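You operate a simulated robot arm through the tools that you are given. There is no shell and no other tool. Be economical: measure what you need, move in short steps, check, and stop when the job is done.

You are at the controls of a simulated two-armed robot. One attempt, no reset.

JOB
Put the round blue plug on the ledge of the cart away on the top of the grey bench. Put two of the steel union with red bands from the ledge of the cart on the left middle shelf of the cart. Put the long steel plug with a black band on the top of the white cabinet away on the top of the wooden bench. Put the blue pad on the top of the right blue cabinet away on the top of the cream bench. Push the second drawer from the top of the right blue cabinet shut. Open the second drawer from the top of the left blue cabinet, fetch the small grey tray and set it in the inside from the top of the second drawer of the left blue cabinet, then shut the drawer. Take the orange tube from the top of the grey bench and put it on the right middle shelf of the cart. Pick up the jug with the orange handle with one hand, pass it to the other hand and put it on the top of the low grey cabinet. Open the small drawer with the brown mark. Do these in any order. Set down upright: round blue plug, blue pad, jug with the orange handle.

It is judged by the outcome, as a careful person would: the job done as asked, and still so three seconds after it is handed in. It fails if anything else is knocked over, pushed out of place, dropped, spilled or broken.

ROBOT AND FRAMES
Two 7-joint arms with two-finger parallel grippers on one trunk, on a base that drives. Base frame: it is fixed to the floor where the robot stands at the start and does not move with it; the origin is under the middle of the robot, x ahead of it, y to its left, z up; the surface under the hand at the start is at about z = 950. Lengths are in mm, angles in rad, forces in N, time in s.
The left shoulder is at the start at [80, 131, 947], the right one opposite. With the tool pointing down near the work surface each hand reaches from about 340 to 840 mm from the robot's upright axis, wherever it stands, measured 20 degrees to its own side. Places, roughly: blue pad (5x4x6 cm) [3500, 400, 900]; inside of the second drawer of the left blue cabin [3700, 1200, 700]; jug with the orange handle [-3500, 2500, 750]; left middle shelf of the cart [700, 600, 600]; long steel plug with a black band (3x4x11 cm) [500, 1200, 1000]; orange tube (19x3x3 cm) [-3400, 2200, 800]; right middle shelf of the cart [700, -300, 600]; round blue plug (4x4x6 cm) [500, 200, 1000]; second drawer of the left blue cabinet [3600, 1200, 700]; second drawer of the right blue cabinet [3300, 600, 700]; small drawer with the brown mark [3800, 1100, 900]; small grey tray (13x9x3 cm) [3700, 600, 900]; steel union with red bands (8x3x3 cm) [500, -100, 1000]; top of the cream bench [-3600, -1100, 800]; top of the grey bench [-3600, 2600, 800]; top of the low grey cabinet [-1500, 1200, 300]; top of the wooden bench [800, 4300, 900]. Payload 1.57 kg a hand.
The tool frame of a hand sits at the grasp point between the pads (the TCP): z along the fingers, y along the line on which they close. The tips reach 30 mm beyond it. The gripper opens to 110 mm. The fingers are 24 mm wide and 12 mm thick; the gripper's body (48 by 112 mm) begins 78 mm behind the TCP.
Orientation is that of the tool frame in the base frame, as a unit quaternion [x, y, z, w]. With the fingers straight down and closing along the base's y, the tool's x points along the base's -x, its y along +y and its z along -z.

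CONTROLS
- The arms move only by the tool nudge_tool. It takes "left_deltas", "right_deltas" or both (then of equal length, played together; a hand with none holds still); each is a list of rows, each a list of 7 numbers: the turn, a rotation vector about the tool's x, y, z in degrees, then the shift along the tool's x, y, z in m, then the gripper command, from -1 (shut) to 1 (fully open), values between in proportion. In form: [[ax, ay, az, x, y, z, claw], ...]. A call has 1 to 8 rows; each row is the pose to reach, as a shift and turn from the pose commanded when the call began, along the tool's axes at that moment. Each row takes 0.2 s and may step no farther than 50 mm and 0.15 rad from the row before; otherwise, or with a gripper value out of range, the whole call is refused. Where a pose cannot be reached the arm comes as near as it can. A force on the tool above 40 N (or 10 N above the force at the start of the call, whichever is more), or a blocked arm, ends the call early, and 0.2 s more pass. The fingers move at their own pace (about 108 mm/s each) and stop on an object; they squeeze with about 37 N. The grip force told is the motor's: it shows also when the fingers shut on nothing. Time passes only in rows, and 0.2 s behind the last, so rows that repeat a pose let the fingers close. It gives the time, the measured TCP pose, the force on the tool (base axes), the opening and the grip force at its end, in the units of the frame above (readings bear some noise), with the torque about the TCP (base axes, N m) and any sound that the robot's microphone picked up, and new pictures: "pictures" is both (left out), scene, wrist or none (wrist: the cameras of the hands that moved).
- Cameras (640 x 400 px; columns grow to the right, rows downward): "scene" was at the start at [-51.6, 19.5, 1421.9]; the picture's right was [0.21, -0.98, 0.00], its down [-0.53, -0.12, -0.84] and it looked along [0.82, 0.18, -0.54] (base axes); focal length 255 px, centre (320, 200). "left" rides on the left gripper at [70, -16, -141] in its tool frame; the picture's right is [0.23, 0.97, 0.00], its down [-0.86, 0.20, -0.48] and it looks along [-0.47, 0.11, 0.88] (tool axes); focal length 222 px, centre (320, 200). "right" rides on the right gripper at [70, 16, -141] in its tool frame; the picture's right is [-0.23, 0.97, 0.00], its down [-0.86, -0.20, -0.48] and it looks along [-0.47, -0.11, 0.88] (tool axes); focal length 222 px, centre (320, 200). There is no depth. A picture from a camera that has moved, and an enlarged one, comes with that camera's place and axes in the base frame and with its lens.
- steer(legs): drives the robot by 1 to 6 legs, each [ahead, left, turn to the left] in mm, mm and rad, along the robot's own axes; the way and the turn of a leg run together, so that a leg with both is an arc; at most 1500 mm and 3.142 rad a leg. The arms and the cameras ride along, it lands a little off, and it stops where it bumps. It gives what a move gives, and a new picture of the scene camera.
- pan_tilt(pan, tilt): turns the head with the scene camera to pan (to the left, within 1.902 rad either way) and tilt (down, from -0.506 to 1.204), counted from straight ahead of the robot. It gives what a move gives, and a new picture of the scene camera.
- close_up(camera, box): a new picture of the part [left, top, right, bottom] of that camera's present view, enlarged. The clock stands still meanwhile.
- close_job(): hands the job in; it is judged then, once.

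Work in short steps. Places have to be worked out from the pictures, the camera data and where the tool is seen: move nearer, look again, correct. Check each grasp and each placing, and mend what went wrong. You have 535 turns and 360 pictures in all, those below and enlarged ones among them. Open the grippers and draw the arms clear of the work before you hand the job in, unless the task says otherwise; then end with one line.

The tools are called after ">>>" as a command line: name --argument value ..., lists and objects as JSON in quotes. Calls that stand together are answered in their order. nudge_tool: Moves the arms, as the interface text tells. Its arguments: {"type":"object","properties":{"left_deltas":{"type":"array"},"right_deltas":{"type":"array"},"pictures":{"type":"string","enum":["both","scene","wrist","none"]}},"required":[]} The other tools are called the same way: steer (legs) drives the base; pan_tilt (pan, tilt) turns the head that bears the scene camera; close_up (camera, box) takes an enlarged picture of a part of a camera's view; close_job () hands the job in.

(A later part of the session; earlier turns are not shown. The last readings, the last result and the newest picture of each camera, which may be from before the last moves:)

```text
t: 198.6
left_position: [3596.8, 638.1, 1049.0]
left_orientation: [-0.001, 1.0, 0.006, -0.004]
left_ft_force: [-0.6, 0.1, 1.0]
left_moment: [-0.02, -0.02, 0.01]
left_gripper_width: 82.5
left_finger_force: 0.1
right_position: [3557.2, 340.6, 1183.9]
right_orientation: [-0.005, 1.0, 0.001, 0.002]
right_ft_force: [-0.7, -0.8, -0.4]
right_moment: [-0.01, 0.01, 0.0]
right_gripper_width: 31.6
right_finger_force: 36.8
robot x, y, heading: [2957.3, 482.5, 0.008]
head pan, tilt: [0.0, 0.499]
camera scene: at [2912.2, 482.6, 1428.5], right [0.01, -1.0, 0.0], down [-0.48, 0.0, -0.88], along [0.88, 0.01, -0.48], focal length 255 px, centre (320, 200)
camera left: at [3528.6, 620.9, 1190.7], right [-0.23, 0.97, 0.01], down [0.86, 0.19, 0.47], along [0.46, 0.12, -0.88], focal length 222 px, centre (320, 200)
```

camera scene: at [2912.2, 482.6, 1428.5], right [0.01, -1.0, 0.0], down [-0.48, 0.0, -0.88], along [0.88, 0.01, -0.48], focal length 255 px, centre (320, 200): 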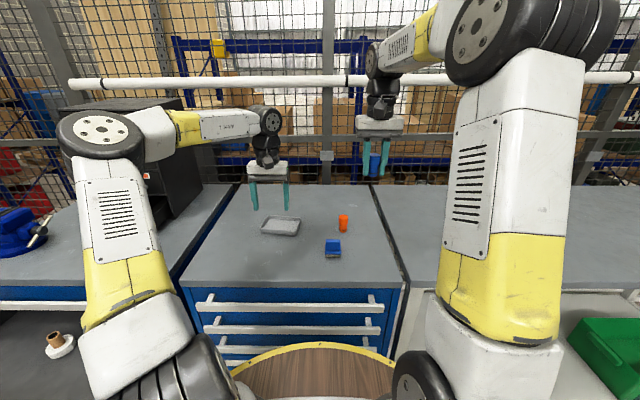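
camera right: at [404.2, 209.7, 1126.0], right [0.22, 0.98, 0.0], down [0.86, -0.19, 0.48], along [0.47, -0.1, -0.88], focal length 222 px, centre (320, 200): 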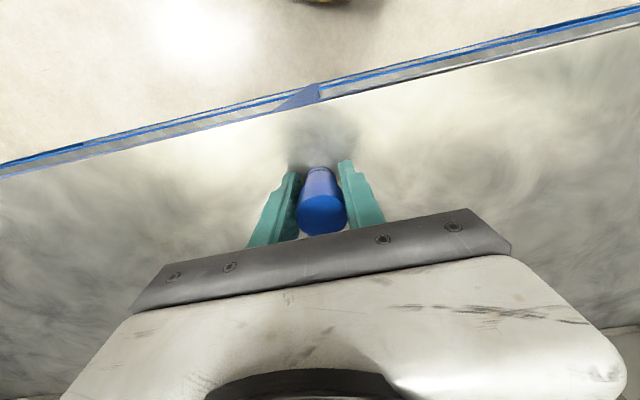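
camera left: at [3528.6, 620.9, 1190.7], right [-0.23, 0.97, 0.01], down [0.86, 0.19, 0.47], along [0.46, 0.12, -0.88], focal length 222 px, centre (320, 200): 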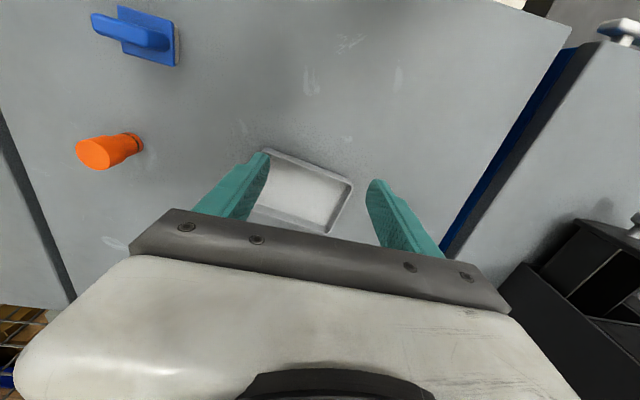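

Tray centre ≈(3667,628), turned about −9°; left end wall at ≈(3675,685). Rotate hand 9° and hover over that wall.

>>> nudge_tool --left_deltas '[[0, 0, 4, -0.03, 0.02, 0.01, 0], [0, 0, 9, -0.06, 0.046, 0.03, -0.2], [0, 0, 9, -0.078, 0.046, 0.06, -0.2], [0, 0, 9, -0.078, 0.046, 0.07, -0.2], [0, 0, 9, -0.078, 0.046, 0.07, -0.2]]' --pictures "wrist"

```text
t: 199.8
left_position: [3674.4, 685.3, 978.2]
left_orientation: [0.078, 0.997, 0.005, -0.004]
left_ft_force: [0.4, 0.8, -0.1]
left_moment: [0.01, 0.02, -0.01]
left_gripper_width: 44.0
left_finger_force: 0.1
right_position: [3556.5, 340.8, 1184.8]
right_orientation: [-0.004, 1.0, 0.001, 0.002]
right_ft_force: [0.3, 0.4, 0.0]
right_moment: [-0.03, -0.01, 0.02]
right_gripper_width: 31.4
right_finger_force: 37.0
robot x, y, heading: [2959.9, 484.4, 0.006]
head pan, tilt: [0.0, 0.499]
camera left: at [3604.1, 679.2, 1119.8], right [-0.07, 1.0, 0.01], down [0.88, 0.06, 0.47], along [0.47, 0.05, -0.88], focal length 222 px, centre (320, 200)
```

left: 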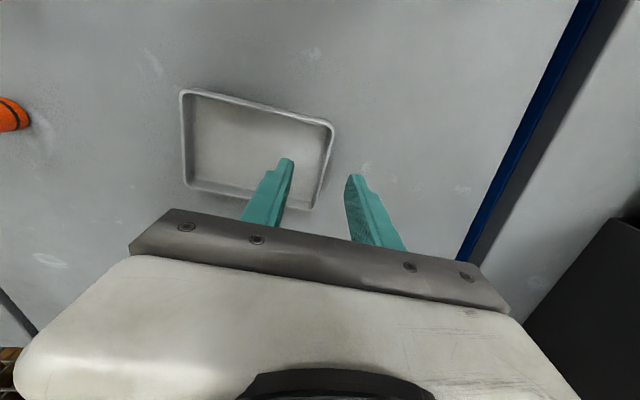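

Wall centre (3676,689). Shift 4 mm, go down between, and pinch the wall.

>>> nudge_tool --left_deltas '[[0, 0, 0, -0.001, 0.004, 0.015, -0.2], [0, 0, 0, -0.001, 0.004, 0.03, -0.2], [0, 0, 0, -0.001, 0.004, 0.04, -0.2], [0, 0, 0, -0.001, 0.004, 0.04, -0.2]]' --pictures "wrist"

```text
t: 200.8
left_position: [3676.4, 689.5, 937.4]
left_orientation: [0.078, 0.997, 0.007, -0.004]
left_ft_force: [-1.2, -0.2, 0.3]
left_moment: [-0.02, 0.0, -0.05]
left_gripper_width: 44.2
left_finger_force: 0.1
right_position: [3556.2, 340.8, 1183.4]
right_orientation: [-0.004, 1.0, 0.002, 0.002]
right_ft_force: [-0.9, 0.3, -1.1]
right_moment: [-0.03, -0.03, 0.0]
right_gripper_width: 31.5
right_finger_force: 37.2
robot x, y, heading: [2961.6, 481.9, 0.007]
head pan, tilt: [0.0, 0.499]
camera left: at [3605.1, 683.5, 1079.3], right [-0.07, 1.0, 0.01], down [0.88, 0.06, 0.47], along [0.47, 0.05, -0.88], focal length 222 px, centre (320, 200)
```

left: 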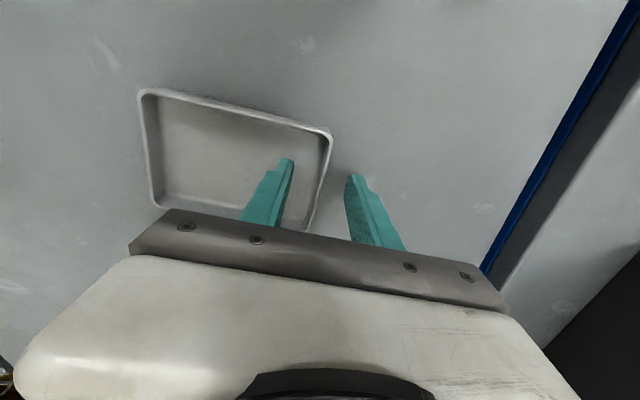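

Creep down until contact to grip low on the wall.

>>> nudge_tool --left_deltas '[[0, 0, 0, 0, 0, 0.004, -0.2], [0, 0, 0, 0, 0, 0.008, -0.2], [0, 0, 0, 0, 0, 0.012, -0.2], [0, 0, 0, 0, 0, 0.016, -0.2], [0, 0, 0, 0, 0, 0.02, -0.2]]' --pictures "none"

```text
t: 201.5
left_position: [3677.2, 689.0, 933.6]
left_orientation: [0.077, 0.997, 0.005, 0.001]
left_ft_force: [0.1, 0.7, 8.4]
left_moment: [-0.19, 0.02, -0.02]
left_gripper_width: 43.4
left_finger_force: 0.0
right_position: [3555.3, 341.2, 1184.2]
right_orientation: [-0.006, 1.0, 0.001, 0.002]
right_ft_force: [0.0, -0.3, -0.6]
right_moment: [-0.01, -0.01, -0.01]
right_gripper_width: 31.4
right_finger_force: 36.8
robot x, y, heading: [2959.5, 482.7, 0.006]
head pan, tilt: [0.0, 0.499]
stopped in row 3 (left hand): the force on the tool passed its limit at 46 N (the readings are from after the stop); the commanded pose is now the measured one
```

Contact with the tray floor (≈902). Raise 2 mm, pinch, and lift a little.

>>> nudge_tool --left_deltas '[[0, 0, 0, 0, 0, -0.002, -0.2], [0, 0, 0, 0, 0, -0.002, -0.6], [0, 0, 0, 0, 0, -0.002, -1], [0, 0, 0, 0, 0, -0.002, -1], [0, 0, 0, 0, 0, -0.002, -1]]' --pictures "none"

>>> nudge_tool --left_deltas '[[0, 0, 0, 0, 0, -0.02, -1], [0, 0, 0, 0, 0, -0.05, -1], [0, 0, 0, 0, 0, -0.09, -1], [0, 0, 0, 0, 0, -0.13, -1]]' --pictures "both"

```text
t: 202.7
left_position: [3675.6, 688.1, 935.2]
left_orientation: [0.078, 0.997, 0.005, -0.001]
left_ft_force: [-0.3, -0.2, 1.1]
left_moment: [-0.13, 0.07, 0.01]
left_gripper_width: 2.4
left_finger_force: 23.5
right_position: [3555.0, 342.0, 1184.7]
right_orientation: [-0.004, 1.0, 0.001, 0.002]
right_ft_force: [0.0, 0.5, -0.4]
right_moment: [0.01, -0.02, -0.02]
right_gripper_width: 31.2
right_finger_force: 37.2
robot x, y, heading: [2959.5, 482.3, 0.002]
head pan, tilt: [0.0, 0.499]
```

```text
t: 203.7
left_position: [3676.4, 687.5, 1064.5]
left_orientation: [0.077, 0.997, 0.005, -0.001]
left_ft_force: [0.0, -0.1, 0.4]
left_moment: [0.02, 0.04, -0.01]
left_gripper_width: 2.1
left_finger_force: 23.8
right_position: [3556.6, 342.6, 1184.8]
right_orientation: [-0.005, 1.0, 0.001, 0.001]
right_ft_force: [-0.6, 0.2, -1.0]
right_moment: [-0.03, 0.03, -0.04]
right_gripper_width: 31.3
right_finger_force: 36.9
robot x, y, heading: [2960.5, 483.1, 0.009]
head pan, tilt: [0.0, 0.499]
camera scene: at [2912.8, 482.6, 1428.5], right [0.01, -1.0, 0.0], down [-0.48, 0.0, -0.88], along [0.88, 0.01, -0.48], focal length 255 px, centre (320, 200)
camera left: at [3604.9, 681.0, 1205.4], right [-0.07, 1.0, 0.01], down [0.88, 0.06, 0.48], along [0.48, 0.04, -0.88], focal length 222 px, centre (320, 200)
```

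scene: 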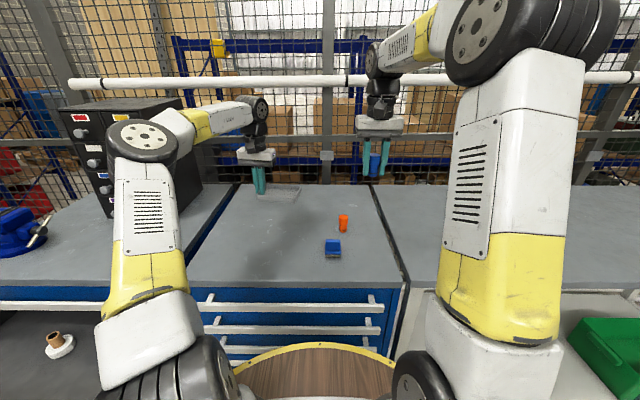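
left: 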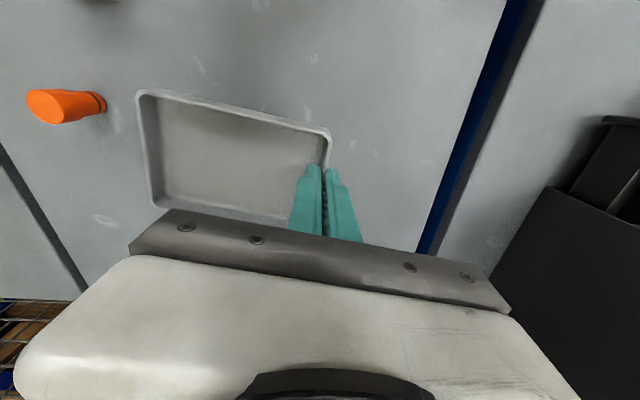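

Tray is held level. Back off, move left in front of the open drawer.

>>> steer --legs '[[-450, 0, 0], [0, 490, 0]]'

>>> nudge_tool --left_deltas '[[0, 0, 0, 0, 0, 0, -1]]' --pictures "wrist"

```text
t: 208.9
left_position: [3230.2, 1169.2, 1063.7]
left_orientation: [0.08, 0.997, 0.005, -0.001]
left_ft_force: [-0.6, -0.2, -0.3]
left_moment: [0.05, -0.02, 0.0]
left_gripper_width: 2.0
left_finger_force: 23.4
right_position: [3107.3, 824.3, 1183.7]
right_orientation: [-0.001, 1.0, 0.001, 0.001]
right_ft_force: [0.3, -0.3, -0.2]
right_moment: [0.0, -0.04, 0.01]
right_gripper_width: 31.4
right_finger_force: 37.1
robot x, y, heading: [2516.1, 972.4, -0.002]
head pan, tilt: [0.0, 0.499]
camera scene: at [2465.0, 969.8, 1428.5], right [0.0, -1.0, 0.0], down [-0.48, 0.0, -0.88], along [0.88, 0.0, -0.48], focal length 255 px, centre (320, 200)
```

scene: 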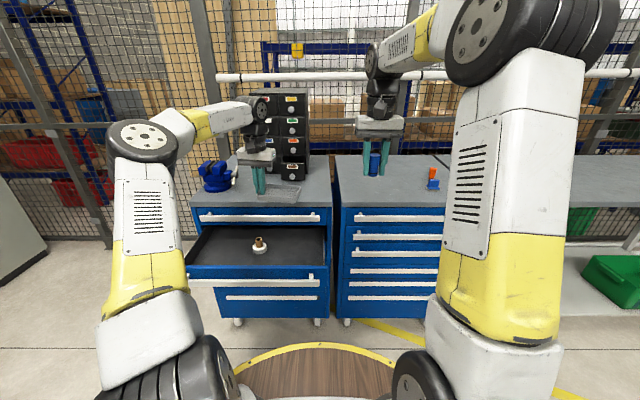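

```text
t: 209.3
left_position: [3228.4, 1168.9, 1063.6]
left_orientation: [0.081, 0.997, 0.006, -0.002]
left_ft_force: [-1.0, 0.2, -0.5]
left_moment: [0.03, 0.01, 0.0]
left_gripper_width: 2.1
left_finger_force: 23.7
right_position: [3108.0, 824.8, 1184.4]
right_orientation: [-0.001, 1.0, 0.001, 0.001]
right_ft_force: [0.3, 0.1, -1.3]
right_moment: [0.0, 0.01, -0.02]
right_gripper_width: 31.3
right_finger_force: 36.9
robot x, y, heading: [2511.9, 968.2, 0.006]
head pan, tilt: [0.0, 0.499]
camera left: at [3158.4, 1164.3, 1205.1], right [-0.07, 1.0, 0.01], down [0.88, 0.05, 0.48], along [0.48, 0.04, -0.88], focal length 222 px, centre (320, 200)
```

left: 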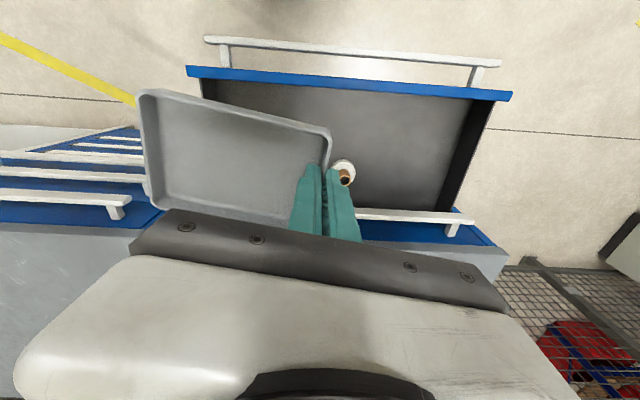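

Drawer interior y≈965–1490, x≈3180–3410, fitting at (3347,1234). I'll set the tray at centre ≈(3285,1060). Drive 120 mm forward and position the hand.

>>> steer --legs '[[120, 0, 0]]'

>>> nudge_tool --left_deltas '[[0, 0, 0, 0.023, -0.028, 0, -1], [0, 0, 0, 0.046, -0.056, 0.01, -1], [0, 0, 0, 0.046, -0.056, 0.055, -1], [0, 0, 0, 0.046, -0.056, 0.1, -1], [0, 0, 0, 0.046, -0.056, 0.145, -1], [0, 0, 0, 0.046, -0.056, 0.19, -1], [0, 0, 0, 0.046, -0.056, 0.23, -1], [0, 0, 0, 0.046, -0.056, 0.23, -1]]' --pictures "both"

```text
t: 210.6
left_position: [3350.8, 1168.0, 1063.7]
left_orientation: [0.081, 0.997, 0.006, -0.001]
left_ft_force: [-0.1, 0.1, -0.4]
left_moment: [0.03, -0.02, 0.01]
left_gripper_width: 2.2
left_finger_force: 23.6
right_position: [3229.8, 823.5, 1184.5]
right_orientation: [0.0, 1.0, 0.001, 0.002]
right_ft_force: [-0.3, -0.2, -0.5]
right_moment: [0.03, -0.02, 0.02]
right_gripper_width: 31.1
right_finger_force: 37.4
robot x, y, heading: [2632.3, 967.9, -0.002]
head pan, tilt: [0.0, 0.499]
camera scene: at [2586.8, 969.9, 1428.5], right [0.0, -1.0, 0.0], down [-0.48, 0.0, -0.88], along [0.88, 0.0, -0.48], focal length 255 px, centre (320, 200)
```

scene: 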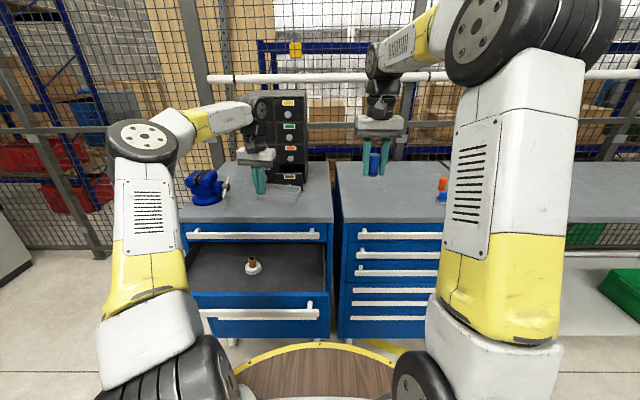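

```text
t: 212.4
left_position: [3300.2, 1121.8, 832.2]
left_orientation: [0.081, 0.997, 0.005, 0.0]
left_ft_force: [0.6, 0.1, -1.1]
left_moment: [0.04, 0.01, 0.03]
left_gripper_width: 2.4
left_finger_force: 24.1
right_position: [3229.9, 823.5, 1185.0]
right_orientation: [0.0, 1.0, 0.002, 0.002]
right_ft_force: [0.3, -0.4, -0.2]
right_moment: [0.04, 0.0, 0.0]
right_gripper_width: 31.5
right_finger_force: 36.8
robot x, y, heading: [2638.9, 974.3, -0.001]
head pan, tilt: [0.0, 0.499]
camera scene: at [2586.9, 969.9, 1428.5], right [0.0, -1.0, 0.0], down [-0.48, 0.0, -0.88], along [0.88, 0.0, -0.48], focal length 255 px, centre (320, 200)
camera left: at [3229.0, 1116.9, 973.1], right [-0.07, 1.0, 0.01], down [0.88, 0.05, 0.48], along [0.48, 0.04, -0.88], focal length 222 px, centre (320, 200)
```

scene: 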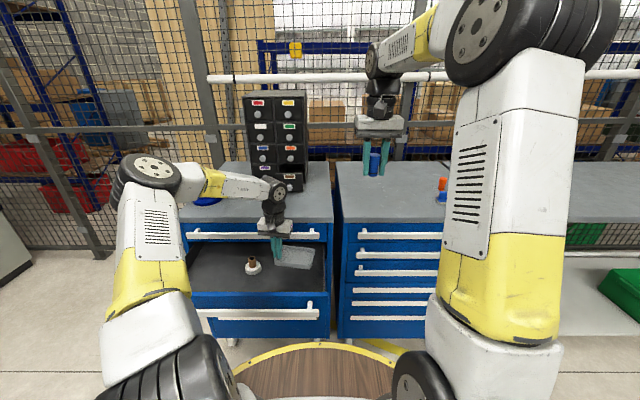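
left: 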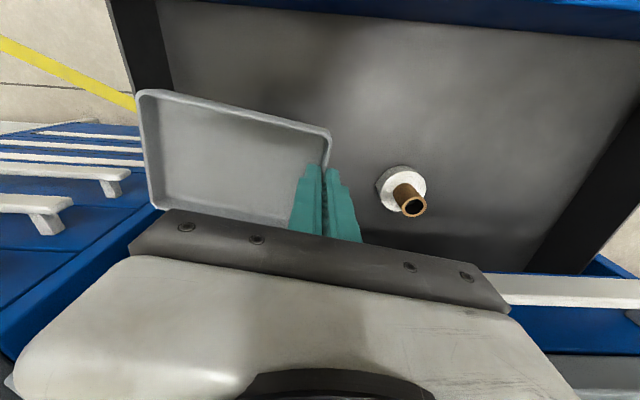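

Tray is clear of the drawer wall and fitting. Lower 55 mm, then creep to the floor.

>>> nudge_tool --left_deltas '[[0, 0, 0, 0, 0, 0.02, -1], [0, 0, 0, 0, 0, 0.04, -1], [0, 0, 0, 0, 0, 0.055, -1], [0, 0, 0, 0, 0, 0.055, -1]]' --pictures "none"

>>> nudge_tool --left_deltas '[[0, 0, 0, 0, 0, 0.004, -1], [0, 0, 0, 0, 0, 0.008, -1], [0, 0, 0, 0, 0, 0.012, -1], [0, 0, 0, 0, 0, 0.016, -1], [0, 0, 0, 0, 0, 0.02, -1], [0, 0, 0, 0, 0, 0.024, -1]]' --pictures "wrist"

```text
t: 213.4
left_position: [3297.3, 1124.6, 778.4]
left_orientation: [0.081, 0.997, 0.006, -0.001]
left_ft_force: [-0.1, -0.2, 0.0]
left_moment: [0.04, 0.03, 0.04]
left_gripper_width: 2.3
left_finger_force: 23.1
right_position: [3229.6, 824.4, 1185.3]
right_orientation: [-0.001, 1.0, 0.001, 0.002]
right_ft_force: [-0.3, -0.3, -0.6]
right_moment: [0.01, 0.0, 0.02]
right_gripper_width: 31.3
right_finger_force: 36.3
robot x, y, heading: [2631.2, 964.3, 0.001]
head pan, tilt: [0.0, 0.499]
```

```text
t: 214.8
left_position: [3296.7, 1124.1, 752.9]
left_orientation: [0.082, 0.997, 0.005, 0.0]
left_ft_force: [-0.6, 0.1, -0.8]
left_moment: [0.08, -0.03, 0.03]
left_gripper_width: 2.3
left_finger_force: 23.9
right_position: [3229.4, 824.0, 1185.1]
right_orientation: [0.0, 1.0, 0.001, 0.002]
right_ft_force: [-0.2, 0.3, -1.2]
right_moment: [0.03, 0.0, 0.0]
right_gripper_width: 31.3
right_finger_force: 36.7
robot x, y, heading: [2633.2, 966.8, 0.002]
head pan, tilt: [0.0, 0.499]
camera left: at [3226.1, 1119.6, 894.8], right [-0.07, 1.0, 0.01], down [0.88, 0.05, 0.48], along [0.48, 0.04, -0.88], focal length 222 px, centre (320, 200)
```

left: 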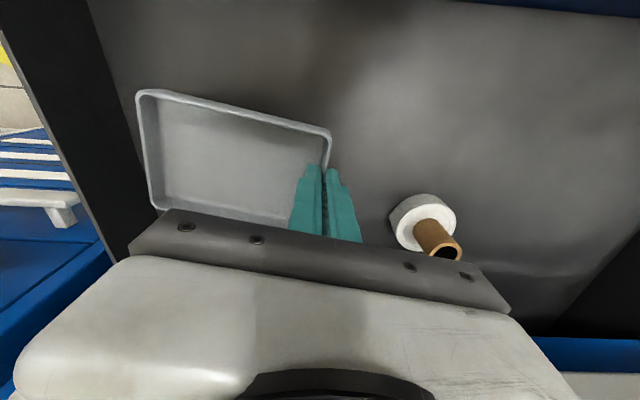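

Not down yet; fitting is safely beside. Continue creeping.

>>> nudge_tool --left_deltas '[[0, 0, 0, 0, 0, 0.004, -1], [0, 0, 0, 0, 0, 0.008, -1], [0, 0, 0, 0, 0, 0.012, -1], [0, 0, 0, 0, 0, 0.016, -1], [0, 0, 0, 0, 0, 0.02, -1], [0, 0, 0, 0, 0, 0.024, -1]]' --pictures "wrist"

```text
t: 216.2
left_position: [3298.1, 1124.3, 729.7]
left_orientation: [0.081, 0.997, 0.005, -0.001]
left_ft_force: [-0.6, 0.6, -1.4]
left_moment: [0.02, 0.02, -0.01]
left_gripper_width: 2.3
left_finger_force: 24.0
right_position: [3230.1, 823.1, 1182.8]
right_orientation: [-0.001, 1.0, 0.0, 0.001]
right_ft_force: [-0.1, -0.1, -1.5]
right_moment: [0.0, -0.03, 0.03]
right_gripper_width: 31.4
right_finger_force: 36.8
robot x, y, heading: [2634.6, 966.5, 0.004]
head pan, tilt: [0.0, 0.499]
camera left: at [3225.7, 1119.4, 871.4], right [-0.07, 1.0, 0.01], down [0.88, 0.05, 0.48], along [0.48, 0.04, -0.88], focal length 222 px, centre (320, 200)
```

left: 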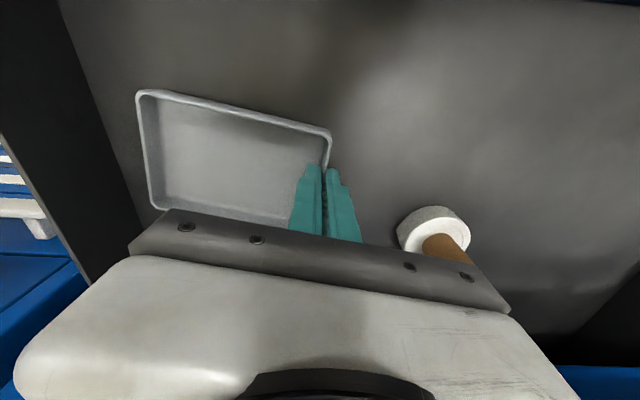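

Triangulation puts the drawer floor near 660 and the fitting at (3367,1259), well clear. Continue down.

>>> nudge_tool --left_deltas '[[0, 0, 0, 0, 0, 0.005, -1], [0, 0, 0, 0, 0, 0.01, -1], [0, 0, 0, 0, 0, 0.015, -1], [0, 0, 0, 0, 0, 0.02, -1], [0, 0, 0, 0, 0, 0.024, -1], [0, 0, 0, 0, 0, 0.028, -1], [0, 0, 0, 0, 0, 0.032, -1], [0, 0, 0, 0, 0, 0.036, -1]]' --pictures "wrist"

```text
t: 216.9
left_position: [3301.5, 1124.7, 723.5]
left_orientation: [0.08, 0.997, 0.005, 0.005]
left_ft_force: [1.8, 0.4, 6.8]
left_moment: [-0.24, 0.24, 0.07]
left_gripper_width: 2.2
left_finger_force: 23.6
right_position: [3228.7, 823.4, 1185.6]
right_orientation: [-0.001, 1.0, 0.001, 0.001]
right_ft_force: [-0.4, 0.7, -0.6]
right_moment: [-0.01, -0.01, 0.0]
right_gripper_width: 31.3
right_finger_force: 37.2
robot x, y, heading: [2632.7, 969.1, 0.002]
head pan, tilt: [0.0, 0.499]
stopped in row 3 (left hand): the force on the tool passed its limit at 47 N (the readings are from after the stop); the commanded pose is now the measured one
camera left: at [3229.0, 1119.4, 864.8], right [-0.07, 1.0, 0.01], down [0.87, 0.06, 0.49], along [0.49, 0.04, -0.87], focal length 222 px, centre (320, 200)
```

left: 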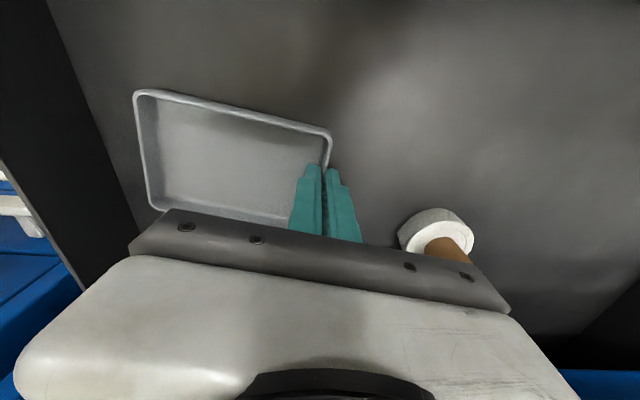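

Contact at the expected floor height. Release the tray and check.

>>> nudge_tool --left_deltas '[[0, 0, 0, 0, 0, 0, -0.8], [0, 0, 0, 0, 0, 0, -0.5], [0, 0, 0, 0, 0, 0, -0.3], [0, 0, 0, 0, 0, -0.01, -0.3], [0, 0, 0, 0, 0, -0.03, -0.3], [0, 0, 0, 0, 0, -0.07, -0.3], [0, 0, 0, 0, 0, -0.11, -0.3]]' --pictures "wrist"

```text
t: 218.5
left_position: [3301.3, 1123.8, 831.4]
left_orientation: [0.08, 0.997, 0.006, 0.003]
left_ft_force: [0.6, 0.6, -0.5]
left_moment: [0.0, 0.03, 0.0]
left_gripper_width: 38.7
left_finger_force: 0.1
right_position: [3230.1, 823.5, 1183.7]
right_orientation: [-0.002, 1.0, 0.001, 0.002]
right_ft_force: [-1.1, 0.2, -0.3]
right_moment: [0.01, 0.01, -0.02]
right_gripper_width: 31.5
right_finger_force: 36.9
robot x, y, heading: [2633.6, 971.8, -0.005]
head pan, tilt: [0.0, 0.499]
camera left: at [3227.9, 1117.9, 972.8], right [-0.07, 1.0, 0.01], down [0.87, 0.05, 0.49], along [0.48, 0.04, -0.87], focal length 222 px, centre (320, 200)
```

left: 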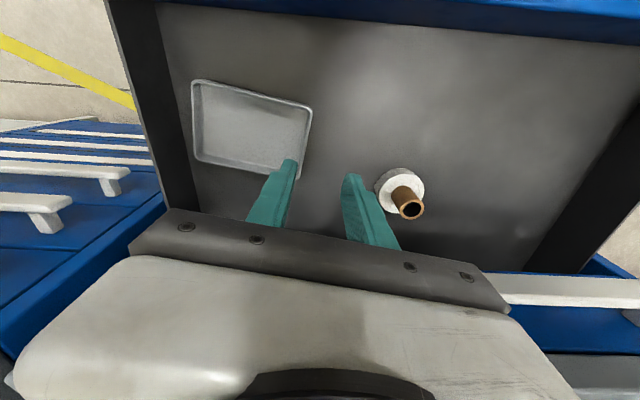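

Tray sits in the drawer. Raise, back off, shift left to the drawer's middle.

>>> nudge_tool --left_deltas '[[0, 0, 0, 0, 0, -0.04, -0.3], [0, 0, 0, 0, 0, -0.08, -0.3]]' --pictures "none"

>>> steer --legs '[[-400, 0, 0], [0, 105, 0]]'

>>> nudge_tool --left_deltas '[[0, 0, -4.6, 0, 0, 0.02, -1], [0, 0, -9.2, 0, 0, 0.04, -1]]' --pictures "none"

>>> nudge_tool --left_deltas '[[0, -8.5, 0, 0, 0, 0.02, -1], [0, -17, 0, 0, 0, 0.04, -1], [0, -25.5, 0, 0, 0, 0.06, -1], [0, -34, 0, 0, 0, 0.08, -1], [0, -42.5, 0, 0, 0, 0.1, -1], [0, -51, 0, 0, 0, 0.11, -1], [0, -59.5, 0, 0, 0, 0.115, -1]]' --pictures "wrist"

```text
t: 219.1
left_position: [3298.6, 1124.4, 913.4]
left_orientation: [0.08, 0.997, 0.005, 0.002]
left_ft_force: [0.2, -0.5, -0.5]
left_moment: [-0.03, -0.04, 0.01]
left_gripper_width: 38.6
left_finger_force: 0.0
right_position: [3229.6, 823.9, 1183.4]
right_orientation: [-0.001, 1.0, 0.002, 0.002]
right_ft_force: [0.0, -0.3, -1.5]
right_moment: [0.01, 0.01, 0.01]
right_gripper_width: 31.4
right_finger_force: 37.1
robot x, y, heading: [2636.8, 973.5, 0.001]
head pan, tilt: [0.0, 0.499]
```

```text
t: 222.4
left_position: [2893.6, 1231.1, 913.8]
left_orientation: [0.078, 0.997, 0.007, 0.003]
left_ft_force: [0.2, 0.3, 0.2]
left_moment: [-0.03, 0.02, -0.01]
left_gripper_width: 38.6
left_finger_force: 0.0
right_position: [2824.9, 930.3, 1183.3]
right_orientation: [-0.002, 1.0, 0.0, 0.001]
right_ft_force: [0.3, 0.7, -1.2]
right_moment: [0.0, 0.02, -0.01]
right_gripper_width: 31.4
right_finger_force: 36.9
robot x, y, heading: [2226.0, 1075.2, 0.001]
head pan, tilt: [0.0, 0.499]
camera scene: at [2182.1, 1074.5, 1428.5], right [0.0, -1.0, 0.0], down [-0.48, 0.0, -0.88], along [0.88, 0.0, -0.48], focal length 255 px, centre (320, 200)
```

scene: 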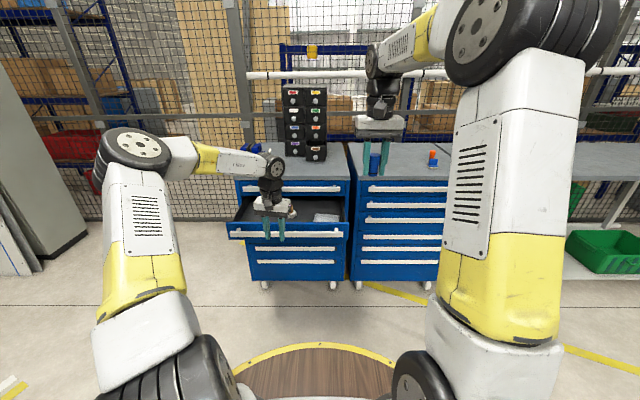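

```text
t: 223.0
left_position: [2893.1, 1233.1, 872.1]
left_orientation: [-0.002, 1.0, 0.007, 0.004]
left_ft_force: [-0.4, 0.3, 0.2]
left_moment: [0.0, -0.04, -0.01]
left_gripper_width: 0.2
left_finger_force: 21.1
right_position: [2825.3, 930.8, 1184.4]
right_orientation: [-0.002, 1.0, 0.002, 0.002]
right_ft_force: [-0.2, 0.6, -1.2]
right_moment: [0.0, -0.03, 0.02]
right_gripper_width: 31.5
right_finger_force: 36.7
robot x, y, heading: [2229.6, 1075.8, -0.002]
head pan, tilt: [0.0, 0.499]
```

```text
t: 224.6
left_position: [2893.6, 1233.3, 759.7]
left_orientation: [0.001, 0.865, 0.005, 0.501]
left_ft_force: [0.4, 0.2, 0.3]
left_moment: [-0.03, -0.02, 0.0]
left_gripper_width: 0.0
left_finger_force: 21.4
right_position: [2824.7, 931.0, 1185.0]
right_orientation: [-0.002, 1.0, 0.001, 0.002]
right_ft_force: [1.1, 0.9, -0.6]
right_moment: [0.0, 0.0, 0.02]
right_gripper_width: 31.6
right_finger_force: 37.0
robot x, y, heading: [2229.7, 1073.1, 0.003]
head pan, tilt: [0.0, 0.499]
camera left: at [2736.5, 1217.4, 768.6], right [-0.12, 0.98, -0.19], down [0.01, 0.19, 0.98], along [0.99, 0.11, -0.03], focal length 222 px, centre (320, 200)
```

left: 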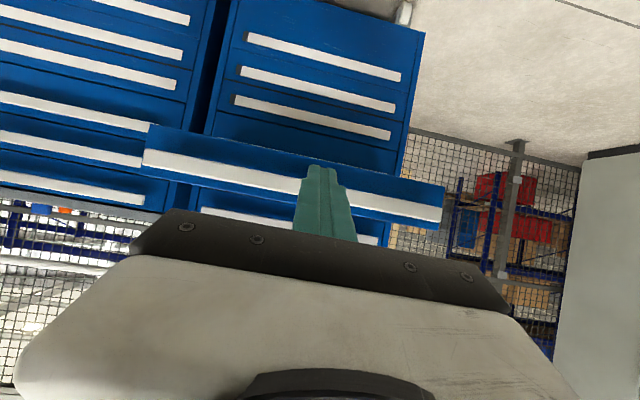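

Fingertip at the handle's height. Pull the hand in 150 mm, then drive 330 mm closer.

>>> nudge_tool --left_deltas '[[0, 0, 0, 0.019, 0, -0.0325, -1], [0, 0, 0, 0.0375, 0, -0.065, -1], [0, 0, 0, 0.056, 0, -0.0975, -1], [0, 0, 0, 0.075, 0, -0.13, -1]]' --pictures "none"

>>> steer --legs '[[310, 0, 0]]'

>>> nudge_tool --left_deltas '[[0, 0, 0, 0, 0, 0, -1]]' --pictures "wrist"

```text
t: 225.6
left_position: [2744.2, 1233.7, 760.2]
left_orientation: [0.001, 0.866, 0.006, 0.5]
left_ft_force: [-0.2, -1.0, -0.6]
left_moment: [-0.03, 0.03, 0.01]
left_gripper_width: 0.1
left_finger_force: 21.2
right_position: [2824.7, 930.5, 1184.0]
right_orientation: [-0.001, 1.0, 0.001, 0.002]
right_ft_force: [-0.3, -1.3, -0.7]
right_moment: [-0.05, 0.01, -0.03]
right_gripper_width: 31.4
right_finger_force: 36.5
robot x, y, heading: [2233.4, 1070.9, 0.001]
head pan, tilt: [0.0, 0.499]
```

```text
t: 227.7
left_position: [3052.4, 1235.0, 759.8]
left_orientation: [0.001, 0.866, 0.006, 0.5]
left_ft_force: [-0.1, 0.0, -1.5]
left_moment: [0.01, -0.01, 0.01]
left_gripper_width: 0.0
left_finger_force: 21.6
right_position: [3133.2, 932.3, 1184.2]
right_orientation: [-0.002, 1.0, 0.001, 0.001]
right_ft_force: [-0.4, 0.5, -0.8]
right_moment: [0.0, 0.0, -0.02]
right_gripper_width: 31.4
right_finger_force: 37.4
robot x, y, heading: [2541.6, 1073.6, 0.005]
head pan, tilt: [0.0, 0.499]
camera scene: at [2490.2, 1075.5, 1428.5], right [0.0, -1.0, 0.0], down [-0.48, 0.0, -0.88], along [0.88, 0.0, -0.48], focal length 255 px, centre (320, 200)
```

scene: 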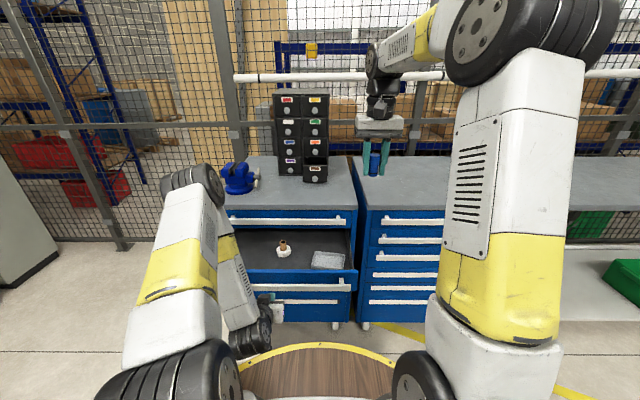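

```text
t: 228.1
left_position: [3052.8, 1235.8, 759.6]
left_orientation: [0.001, 0.867, 0.006, 0.499]
left_ft_force: [-0.1, 0.3, 0.7]
left_moment: [0.01, -0.03, 0.02]
left_gripper_width: 0.0
left_finger_force: 21.8
right_position: [3133.9, 932.5, 1184.4]
right_orientation: [-0.003, 1.0, 0.0, 0.002]
right_ft_force: [0.7, 0.7, -1.0]
right_moment: [0.03, 0.03, 0.01]
right_gripper_width: 31.4
right_finger_force: 36.8
robot x, y, heading: [2537.1, 1076.5, 0.002]
head pan, tilt: [0.0, 0.499]
camera left: at [2895.8, 1220.0, 770.7], right [-0.12, 0.98, -0.19], down [0.01, 0.19, 0.98], along [0.99, 0.11, -0.04], focal length 222 px, centre (320, 200)
```

left: 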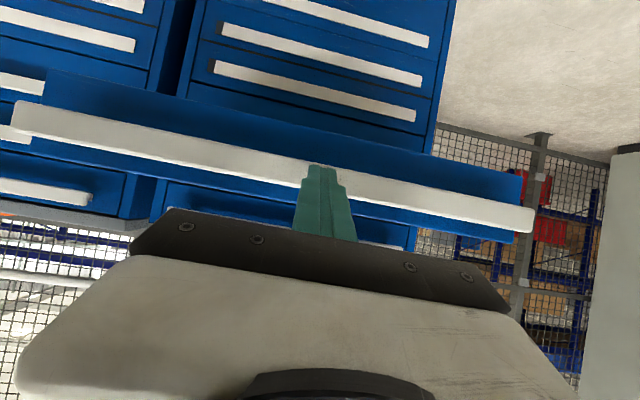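

Aligned on the handle. Push the drawer in, slowly.

>>> nudge_tool --left_deltas '[[0, 0, 0, -0.01, 0, 0.0173, -1], [0, 0, 0, -0.0195, 0, 0.0338, -1], [0, 0, 0, -0.029, 0, 0.0502, -1], [0, 0, 0, -0.0385, 0, 0.0667, -1], [0, 0, 0, -0.048, 0, 0.0831, -1], [0, 0, 0, -0.0575, 0, 0.0996, -1], [0, 0, 0, -0.067, 0, 0.116, -1], [0, 0, 0, -0.0765, 0, 0.1325, -1]]' --pictures "none"

>>> nudge_tool --left_deltas '[[0, 0, 0, -0.01, 0, 0.0173, -1], [0, 0, 0, -0.0195, 0, 0.0338, -1], [0, 0, 0, -0.029, 0, 0.0502, -1], [0, 0, 0, -0.0385, 0, 0.0667, -1], [0, 0, 0, -0.048, 0, 0.0831, -1], [0, 0, 0, -0.0575, 0, 0.0996, -1], [0, 0, 0, -0.067, 0, 0.116, -1], [0, 0, 0, -0.0765, 0, 0.1325, -1]]' --pictures "both"

```text
t: 229.8
left_position: [3205.5, 1233.8, 760.5]
left_orientation: [0.001, 0.866, 0.006, 0.5]
left_ft_force: [0.0, 0.1, -0.3]
left_moment: [0.01, 0.0, 0.02]
left_gripper_width: 0.2
left_finger_force: 20.9
right_position: [3133.9, 932.3, 1183.7]
right_orientation: [-0.002, 1.0, 0.0, 0.002]
right_ft_force: [-0.5, -1.1, -1.4]
right_moment: [-0.03, -0.02, -0.02]
right_gripper_width: 31.0
right_finger_force: 37.0
robot x, y, heading: [2538.8, 1074.9, 0.003]
head pan, tilt: [0.0, 0.499]
```

```text
t: 231.6
left_position: [3344.2, 1237.5, 761.9]
left_orientation: [0.001, 0.867, 0.006, 0.499]
left_ft_force: [-14.0, -0.6, 11.3]
left_moment: [-0.07, -0.24, -0.1]
left_gripper_width: 0.1
left_finger_force: 20.9
right_position: [3133.2, 933.7, 1184.3]
right_orientation: [-0.003, 1.0, 0.001, 0.001]
right_ft_force: [-0.2, -0.5, -0.4]
right_moment: [0.0, 0.0, -0.02]
right_gripper_width: 31.5
right_finger_force: 37.2
robot x, y, heading: [2536.5, 1075.9, 0.008]
head pan, tilt: [0.0, 0.499]
stopped in row 8 (left hand): the force on the tool passed its limit at 94 N (the readings are from after the stop); the commanded pose is now the measured one
camera scene: at [2489.1, 1075.4, 1428.5], right [0.0, -1.0, 0.0], down [-0.48, 0.0, -0.88], along [0.88, 0.0, -0.48], focal length 255 px, centre (320, 200)
camera left: at [3187.6, 1221.4, 772.0], right [-0.12, 0.98, -0.19], down [0.02, 0.19, 0.98], along [0.99, 0.11, -0.04], focal length 222 px, centre (320, 200)
```

scene: 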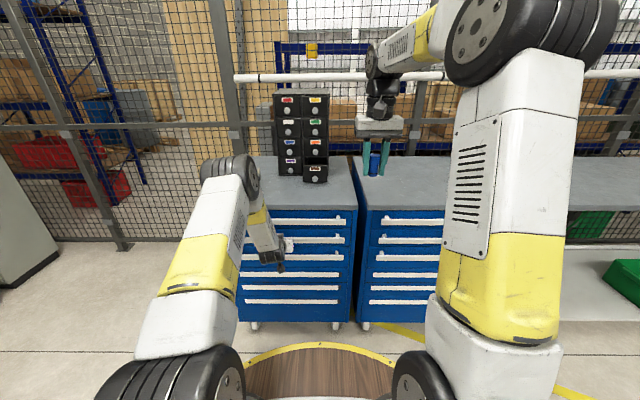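
left: 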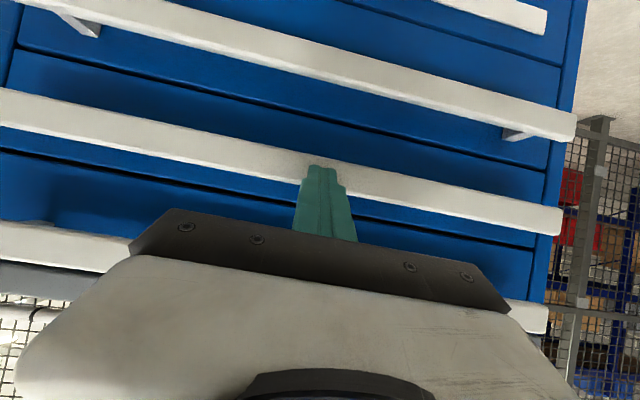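

Drawer shut flush. Back off, bring the hand upright and high, and go to the pad on the right cabinet.

>>> steer --legs '[[-250, 0, 0]]'

>>> nudge_tool --left_deltas '[[0, 8, 0, -0.034, 0, -0.02, -0.5], [0, 16, 0, -0.068, 0, -0.04, 0], [0, 24, 0, -0.102, 0, -0.06, 0.3], [0, 32, 0, -0.136, 0, -0.08, 0.5], [0, 40, 0, -0.17, 0, -0.1, 0.5], [0, 48, 0, -0.204, 0, -0.12, 0.5], [0, 56, 0, -0.238, 0, -0.14, 0.5], [0, 60, 0, -0.26, 0, -0.15, 0.5]]' --pictures "none"

>>> steer --legs '[[0, -770, 0], [480, 0, 0]]'

>>> nudge_tool --left_deltas '[[0, 0, 0, 0, 0, 0, 0.5]]' --pictures "wrist"

```text
t: 233.4
left_position: [3097.7, 1236.6, 758.9]
left_orientation: [0.0, 0.868, 0.006, 0.497]
left_ft_force: [0.4, 0.7, -0.5]
left_moment: [0.01, -0.02, 0.01]
left_gripper_width: 0.0
left_finger_force: 21.4
right_position: [2885.4, 932.9, 1184.0]
right_orientation: [-0.005, 1.0, 0.0, 0.001]
right_ft_force: [0.9, 0.9, -0.6]
right_moment: [0.01, 0.04, -0.01]
right_gripper_width: 31.3
right_finger_force: 36.8
robot x, y, heading: [2290.9, 1076.2, 0.001]
head pan, tilt: [0.0, 0.499]
camera scene: at [2242.0, 1074.4, 1428.5], right [0.0, -1.0, 0.0], down [-0.48, 0.0, -0.88], along [0.88, 0.0, -0.48], focal length 255 px, centre (320, 200)
```

scene: 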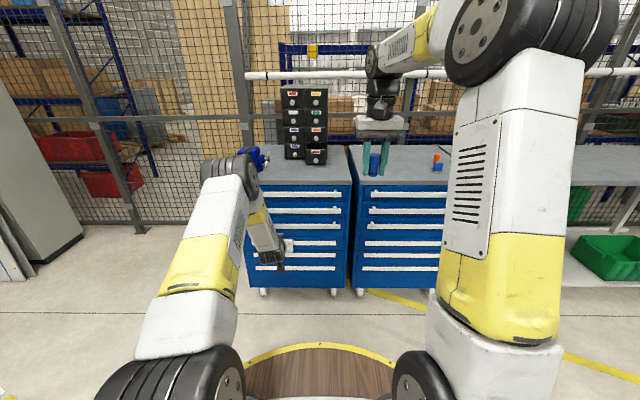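

```text
t: 235.2
left_position: [3080.8, 1227.2, 1059.8]
left_orientation: [-0.002, 1.0, 0.005, -0.004]
left_ft_force: [0.2, 0.4, -0.1]
left_moment: [-0.02, -0.03, -0.02]
left_gripper_width: 82.5
left_finger_force: 0.0
left hand out of reach, approached as far as the arm can: row 8
right_position: [2885.0, 932.1, 1184.2]
right_orientation: [-0.005, 1.0, 0.001, 0.001]
right_ft_force: [-0.6, -0.9, -0.7]
right_moment: [-0.02, 0.05, 0.01]
right_gripper_width: 31.3
right_finger_force: 37.1
robot x, y, heading: [2290.2, 1073.5, 0.004]
head pan, tilt: [0.0, 0.499]
```

```text
t: 241.8
left_position: [3569.9, 451.1, 1061.3]
left_orientation: [-0.002, 1.0, 0.005, -0.002]
left_ft_force: [-0.2, 0.4, -0.3]
left_moment: [0.02, 0.0, 0.06]
left_gripper_width: 82.3
left_finger_force: 0.1
right_position: [3372.2, 158.6, 1184.2]
right_orientation: [-0.003, 1.0, 0.001, 0.0]
right_ft_force: [0.1, -0.6, 0.6]
right_moment: [0.02, 0.0, 0.03]
right_gripper_width: 31.7
right_finger_force: 36.8
robot x, y, heading: [2777.0, 300.6, 0.002]
head pan, tilt: [0.0, 0.499]
camera scene: at [2729.1, 299.2, 1428.5], right [0.01, -1.0, 0.0], down [-0.48, 0.0, -0.88], along [0.88, 0.01, -0.48], focal length 255 px, centre (320, 200)
```

scene: 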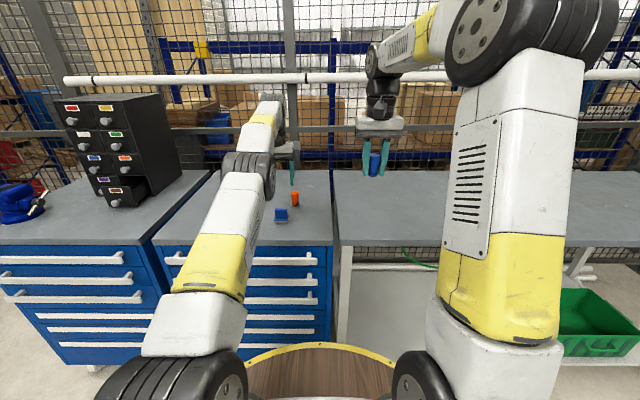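

```text
t: 242.2
left_position: [3569.5, 452.3, 1061.4]
left_orientation: [-0.002, 1.0, 0.005, -0.002]
left_ft_force: [1.0, -1.0, -0.2]
left_moment: [0.0, 0.02, 0.0]
left_gripper_width: 82.4
left_finger_force: 0.0
right_position: [3373.9, 157.6, 1184.6]
right_orientation: [-0.004, 1.0, 0.0, 0.001]
right_ft_force: [0.5, -0.1, -0.9]
right_moment: [-0.04, 0.0, -0.03]
right_gripper_width: 31.2
right_finger_force: 36.7
robot x, y, heading: [2775.8, 298.6, 0.008]
head pan, tilt: [0.0, 0.499]
camera left: at [3500.1, 435.1, 1202.5], right [-0.23, 0.97, 0.01], down [0.86, 0.2, 0.48], along [0.46, 0.12, -0.88], focal length 222 px, centre (320, 200)
```

left: 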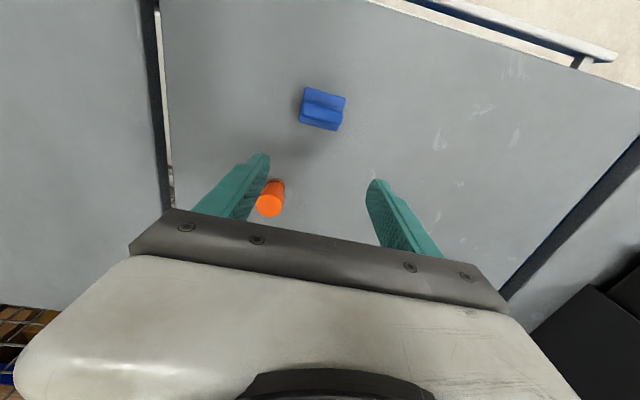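

Enlarge both views to see the pad's shape.

>>> close_up --camera "scene" --box '[256, 180, 320, 230]'

>>> close_up --camera "left" --box '[272, 70, 372, 145]'

```text
8.00 times, centred on (288, 205) of scene
camera zoom: at [2729.2, 299.2, 1428.5], right [0.01, -1.0, 0.0], down [-0.48, 0.0, -0.88], along [0.88, 0.01, -0.48], focal length 2038 px, centre (576, 160)
```

zoom: 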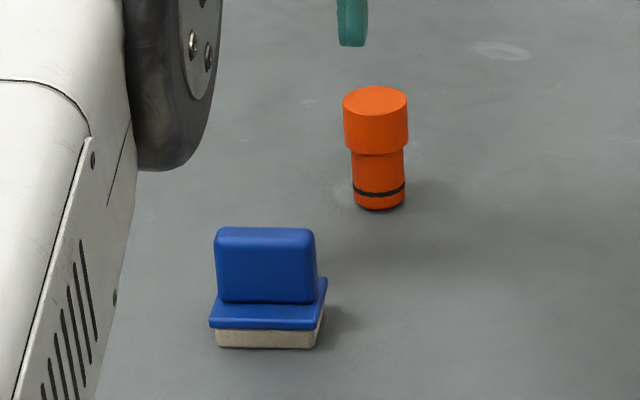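

```text
5.33 times, centred on (322, 108) of left
camera zoom: at [3500.1, 435.1, 1202.5], right [-0.23, 0.97, 0.01], down [0.86, 0.2, 0.48], along [0.46, 0.12, -0.88], focal length 1185 px, centre (309, 693)
```

zoom: 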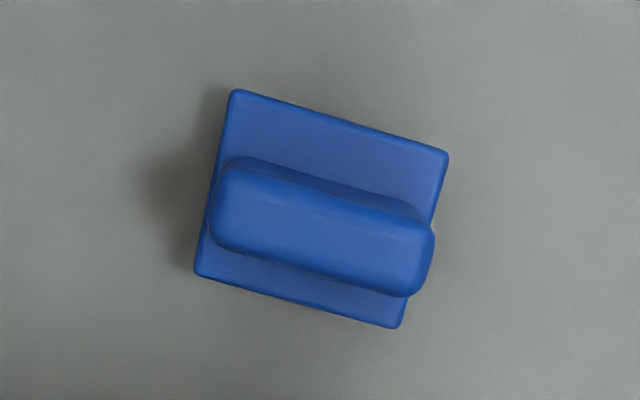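

Pad: base plate with a grip block along y, centre ≈(3527,448), top ≈960. Move over it and down, closing along y.

>>> nudge_tool --left_deltas '[[0, 0, 0, 0.042, -0.004, 0.01, 0.5], [0, 0, 0, 0.042, -0.004, 0.04, 0.5], [0, 0, 0, 0.042, -0.004, 0.06, 0.5], [0, 0, 0, 0.042, -0.004, 0.06, 0.5]]' --pictures "wrist"

```text
t: 243.2
left_position: [3527.7, 449.2, 999.9]
left_orientation: [-0.003, 1.0, 0.005, -0.002]
left_ft_force: [0.3, 0.0, 0.2]
left_moment: [-0.01, 0.0, 0.01]
left_gripper_width: 82.6
left_finger_force: 0.0
right_position: [3372.0, 157.2, 1183.6]
right_orientation: [-0.004, 1.0, 0.0, 0.001]
right_ft_force: [-0.7, 0.8, -0.6]
right_moment: [-0.01, -0.01, 0.0]
right_gripper_width: 31.5
right_finger_force: 36.5
robot x, y, heading: [2775.0, 300.1, 0.002]
head pan, tilt: [0.0, 0.499]
camera left: at [3457.9, 431.6, 1141.6], right [-0.23, 0.97, 0.01], down [0.86, 0.2, 0.48], along [0.46, 0.12, -0.88], focal length 222 px, centre (320, 200)
```

left: 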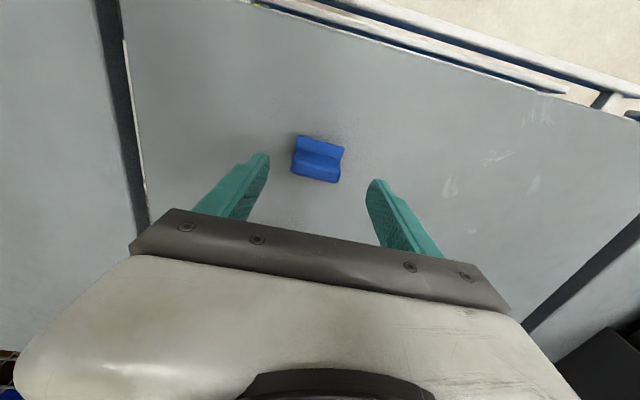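

Handle centre ≈(3519,446). Correct, descend and close.

>>> nudge_tool --left_deltas '[[0, 0, 0, 0.008, -0.003, 0.015, 0.4], [0, 0, 0, 0.008, -0.003, 0.03, 0.3], [0, 0, 0, 0.008, -0.003, 0.045, 0.3], [0, 0, 0, 0.008, -0.003, 0.045, 0], [0, 0, 0, 0.008, -0.003, 0.045, -0.5], [0, 0, 0, 0.008, -0.003, 0.045, -1], [0, 0, 0, 0.008, -0.003, 0.045, -1]]' --pictures "wrist"

```text
t: 244.8
left_position: [3520.3, 444.6, 956.0]
left_orientation: [-0.003, 1.0, 0.005, -0.003]
left_ft_force: [0.1, -1.2, 0.7]
left_moment: [0.01, 0.01, 0.01]
left_gripper_width: 44.8
left_finger_force: 37.4
right_position: [3371.4, 157.4, 1183.2]
right_orientation: [-0.003, 1.0, 0.001, 0.0]
right_ft_force: [-0.3, -0.6, -0.7]
right_moment: [-0.01, -0.01, 0.02]
right_gripper_width: 31.4
right_finger_force: 37.0
robot x, y, heading: [2779.3, 299.8, 0.01]
head pan, tilt: [0.0, 0.499]
camera left: at [3449.8, 428.4, 1096.8], right [-0.23, 0.97, 0.01], down [0.86, 0.2, 0.48], along [0.46, 0.12, -0.88], focal length 222 px, centre (320, 200)
```

left: 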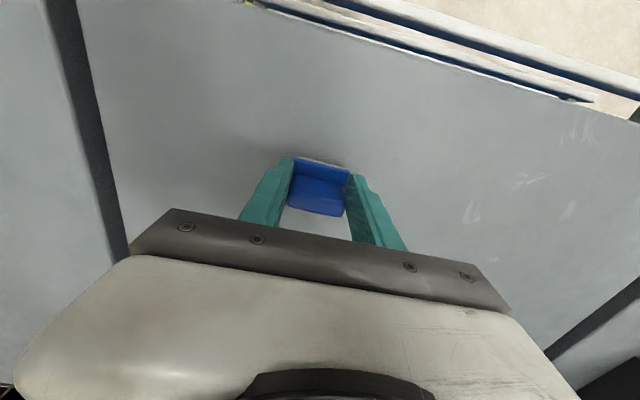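

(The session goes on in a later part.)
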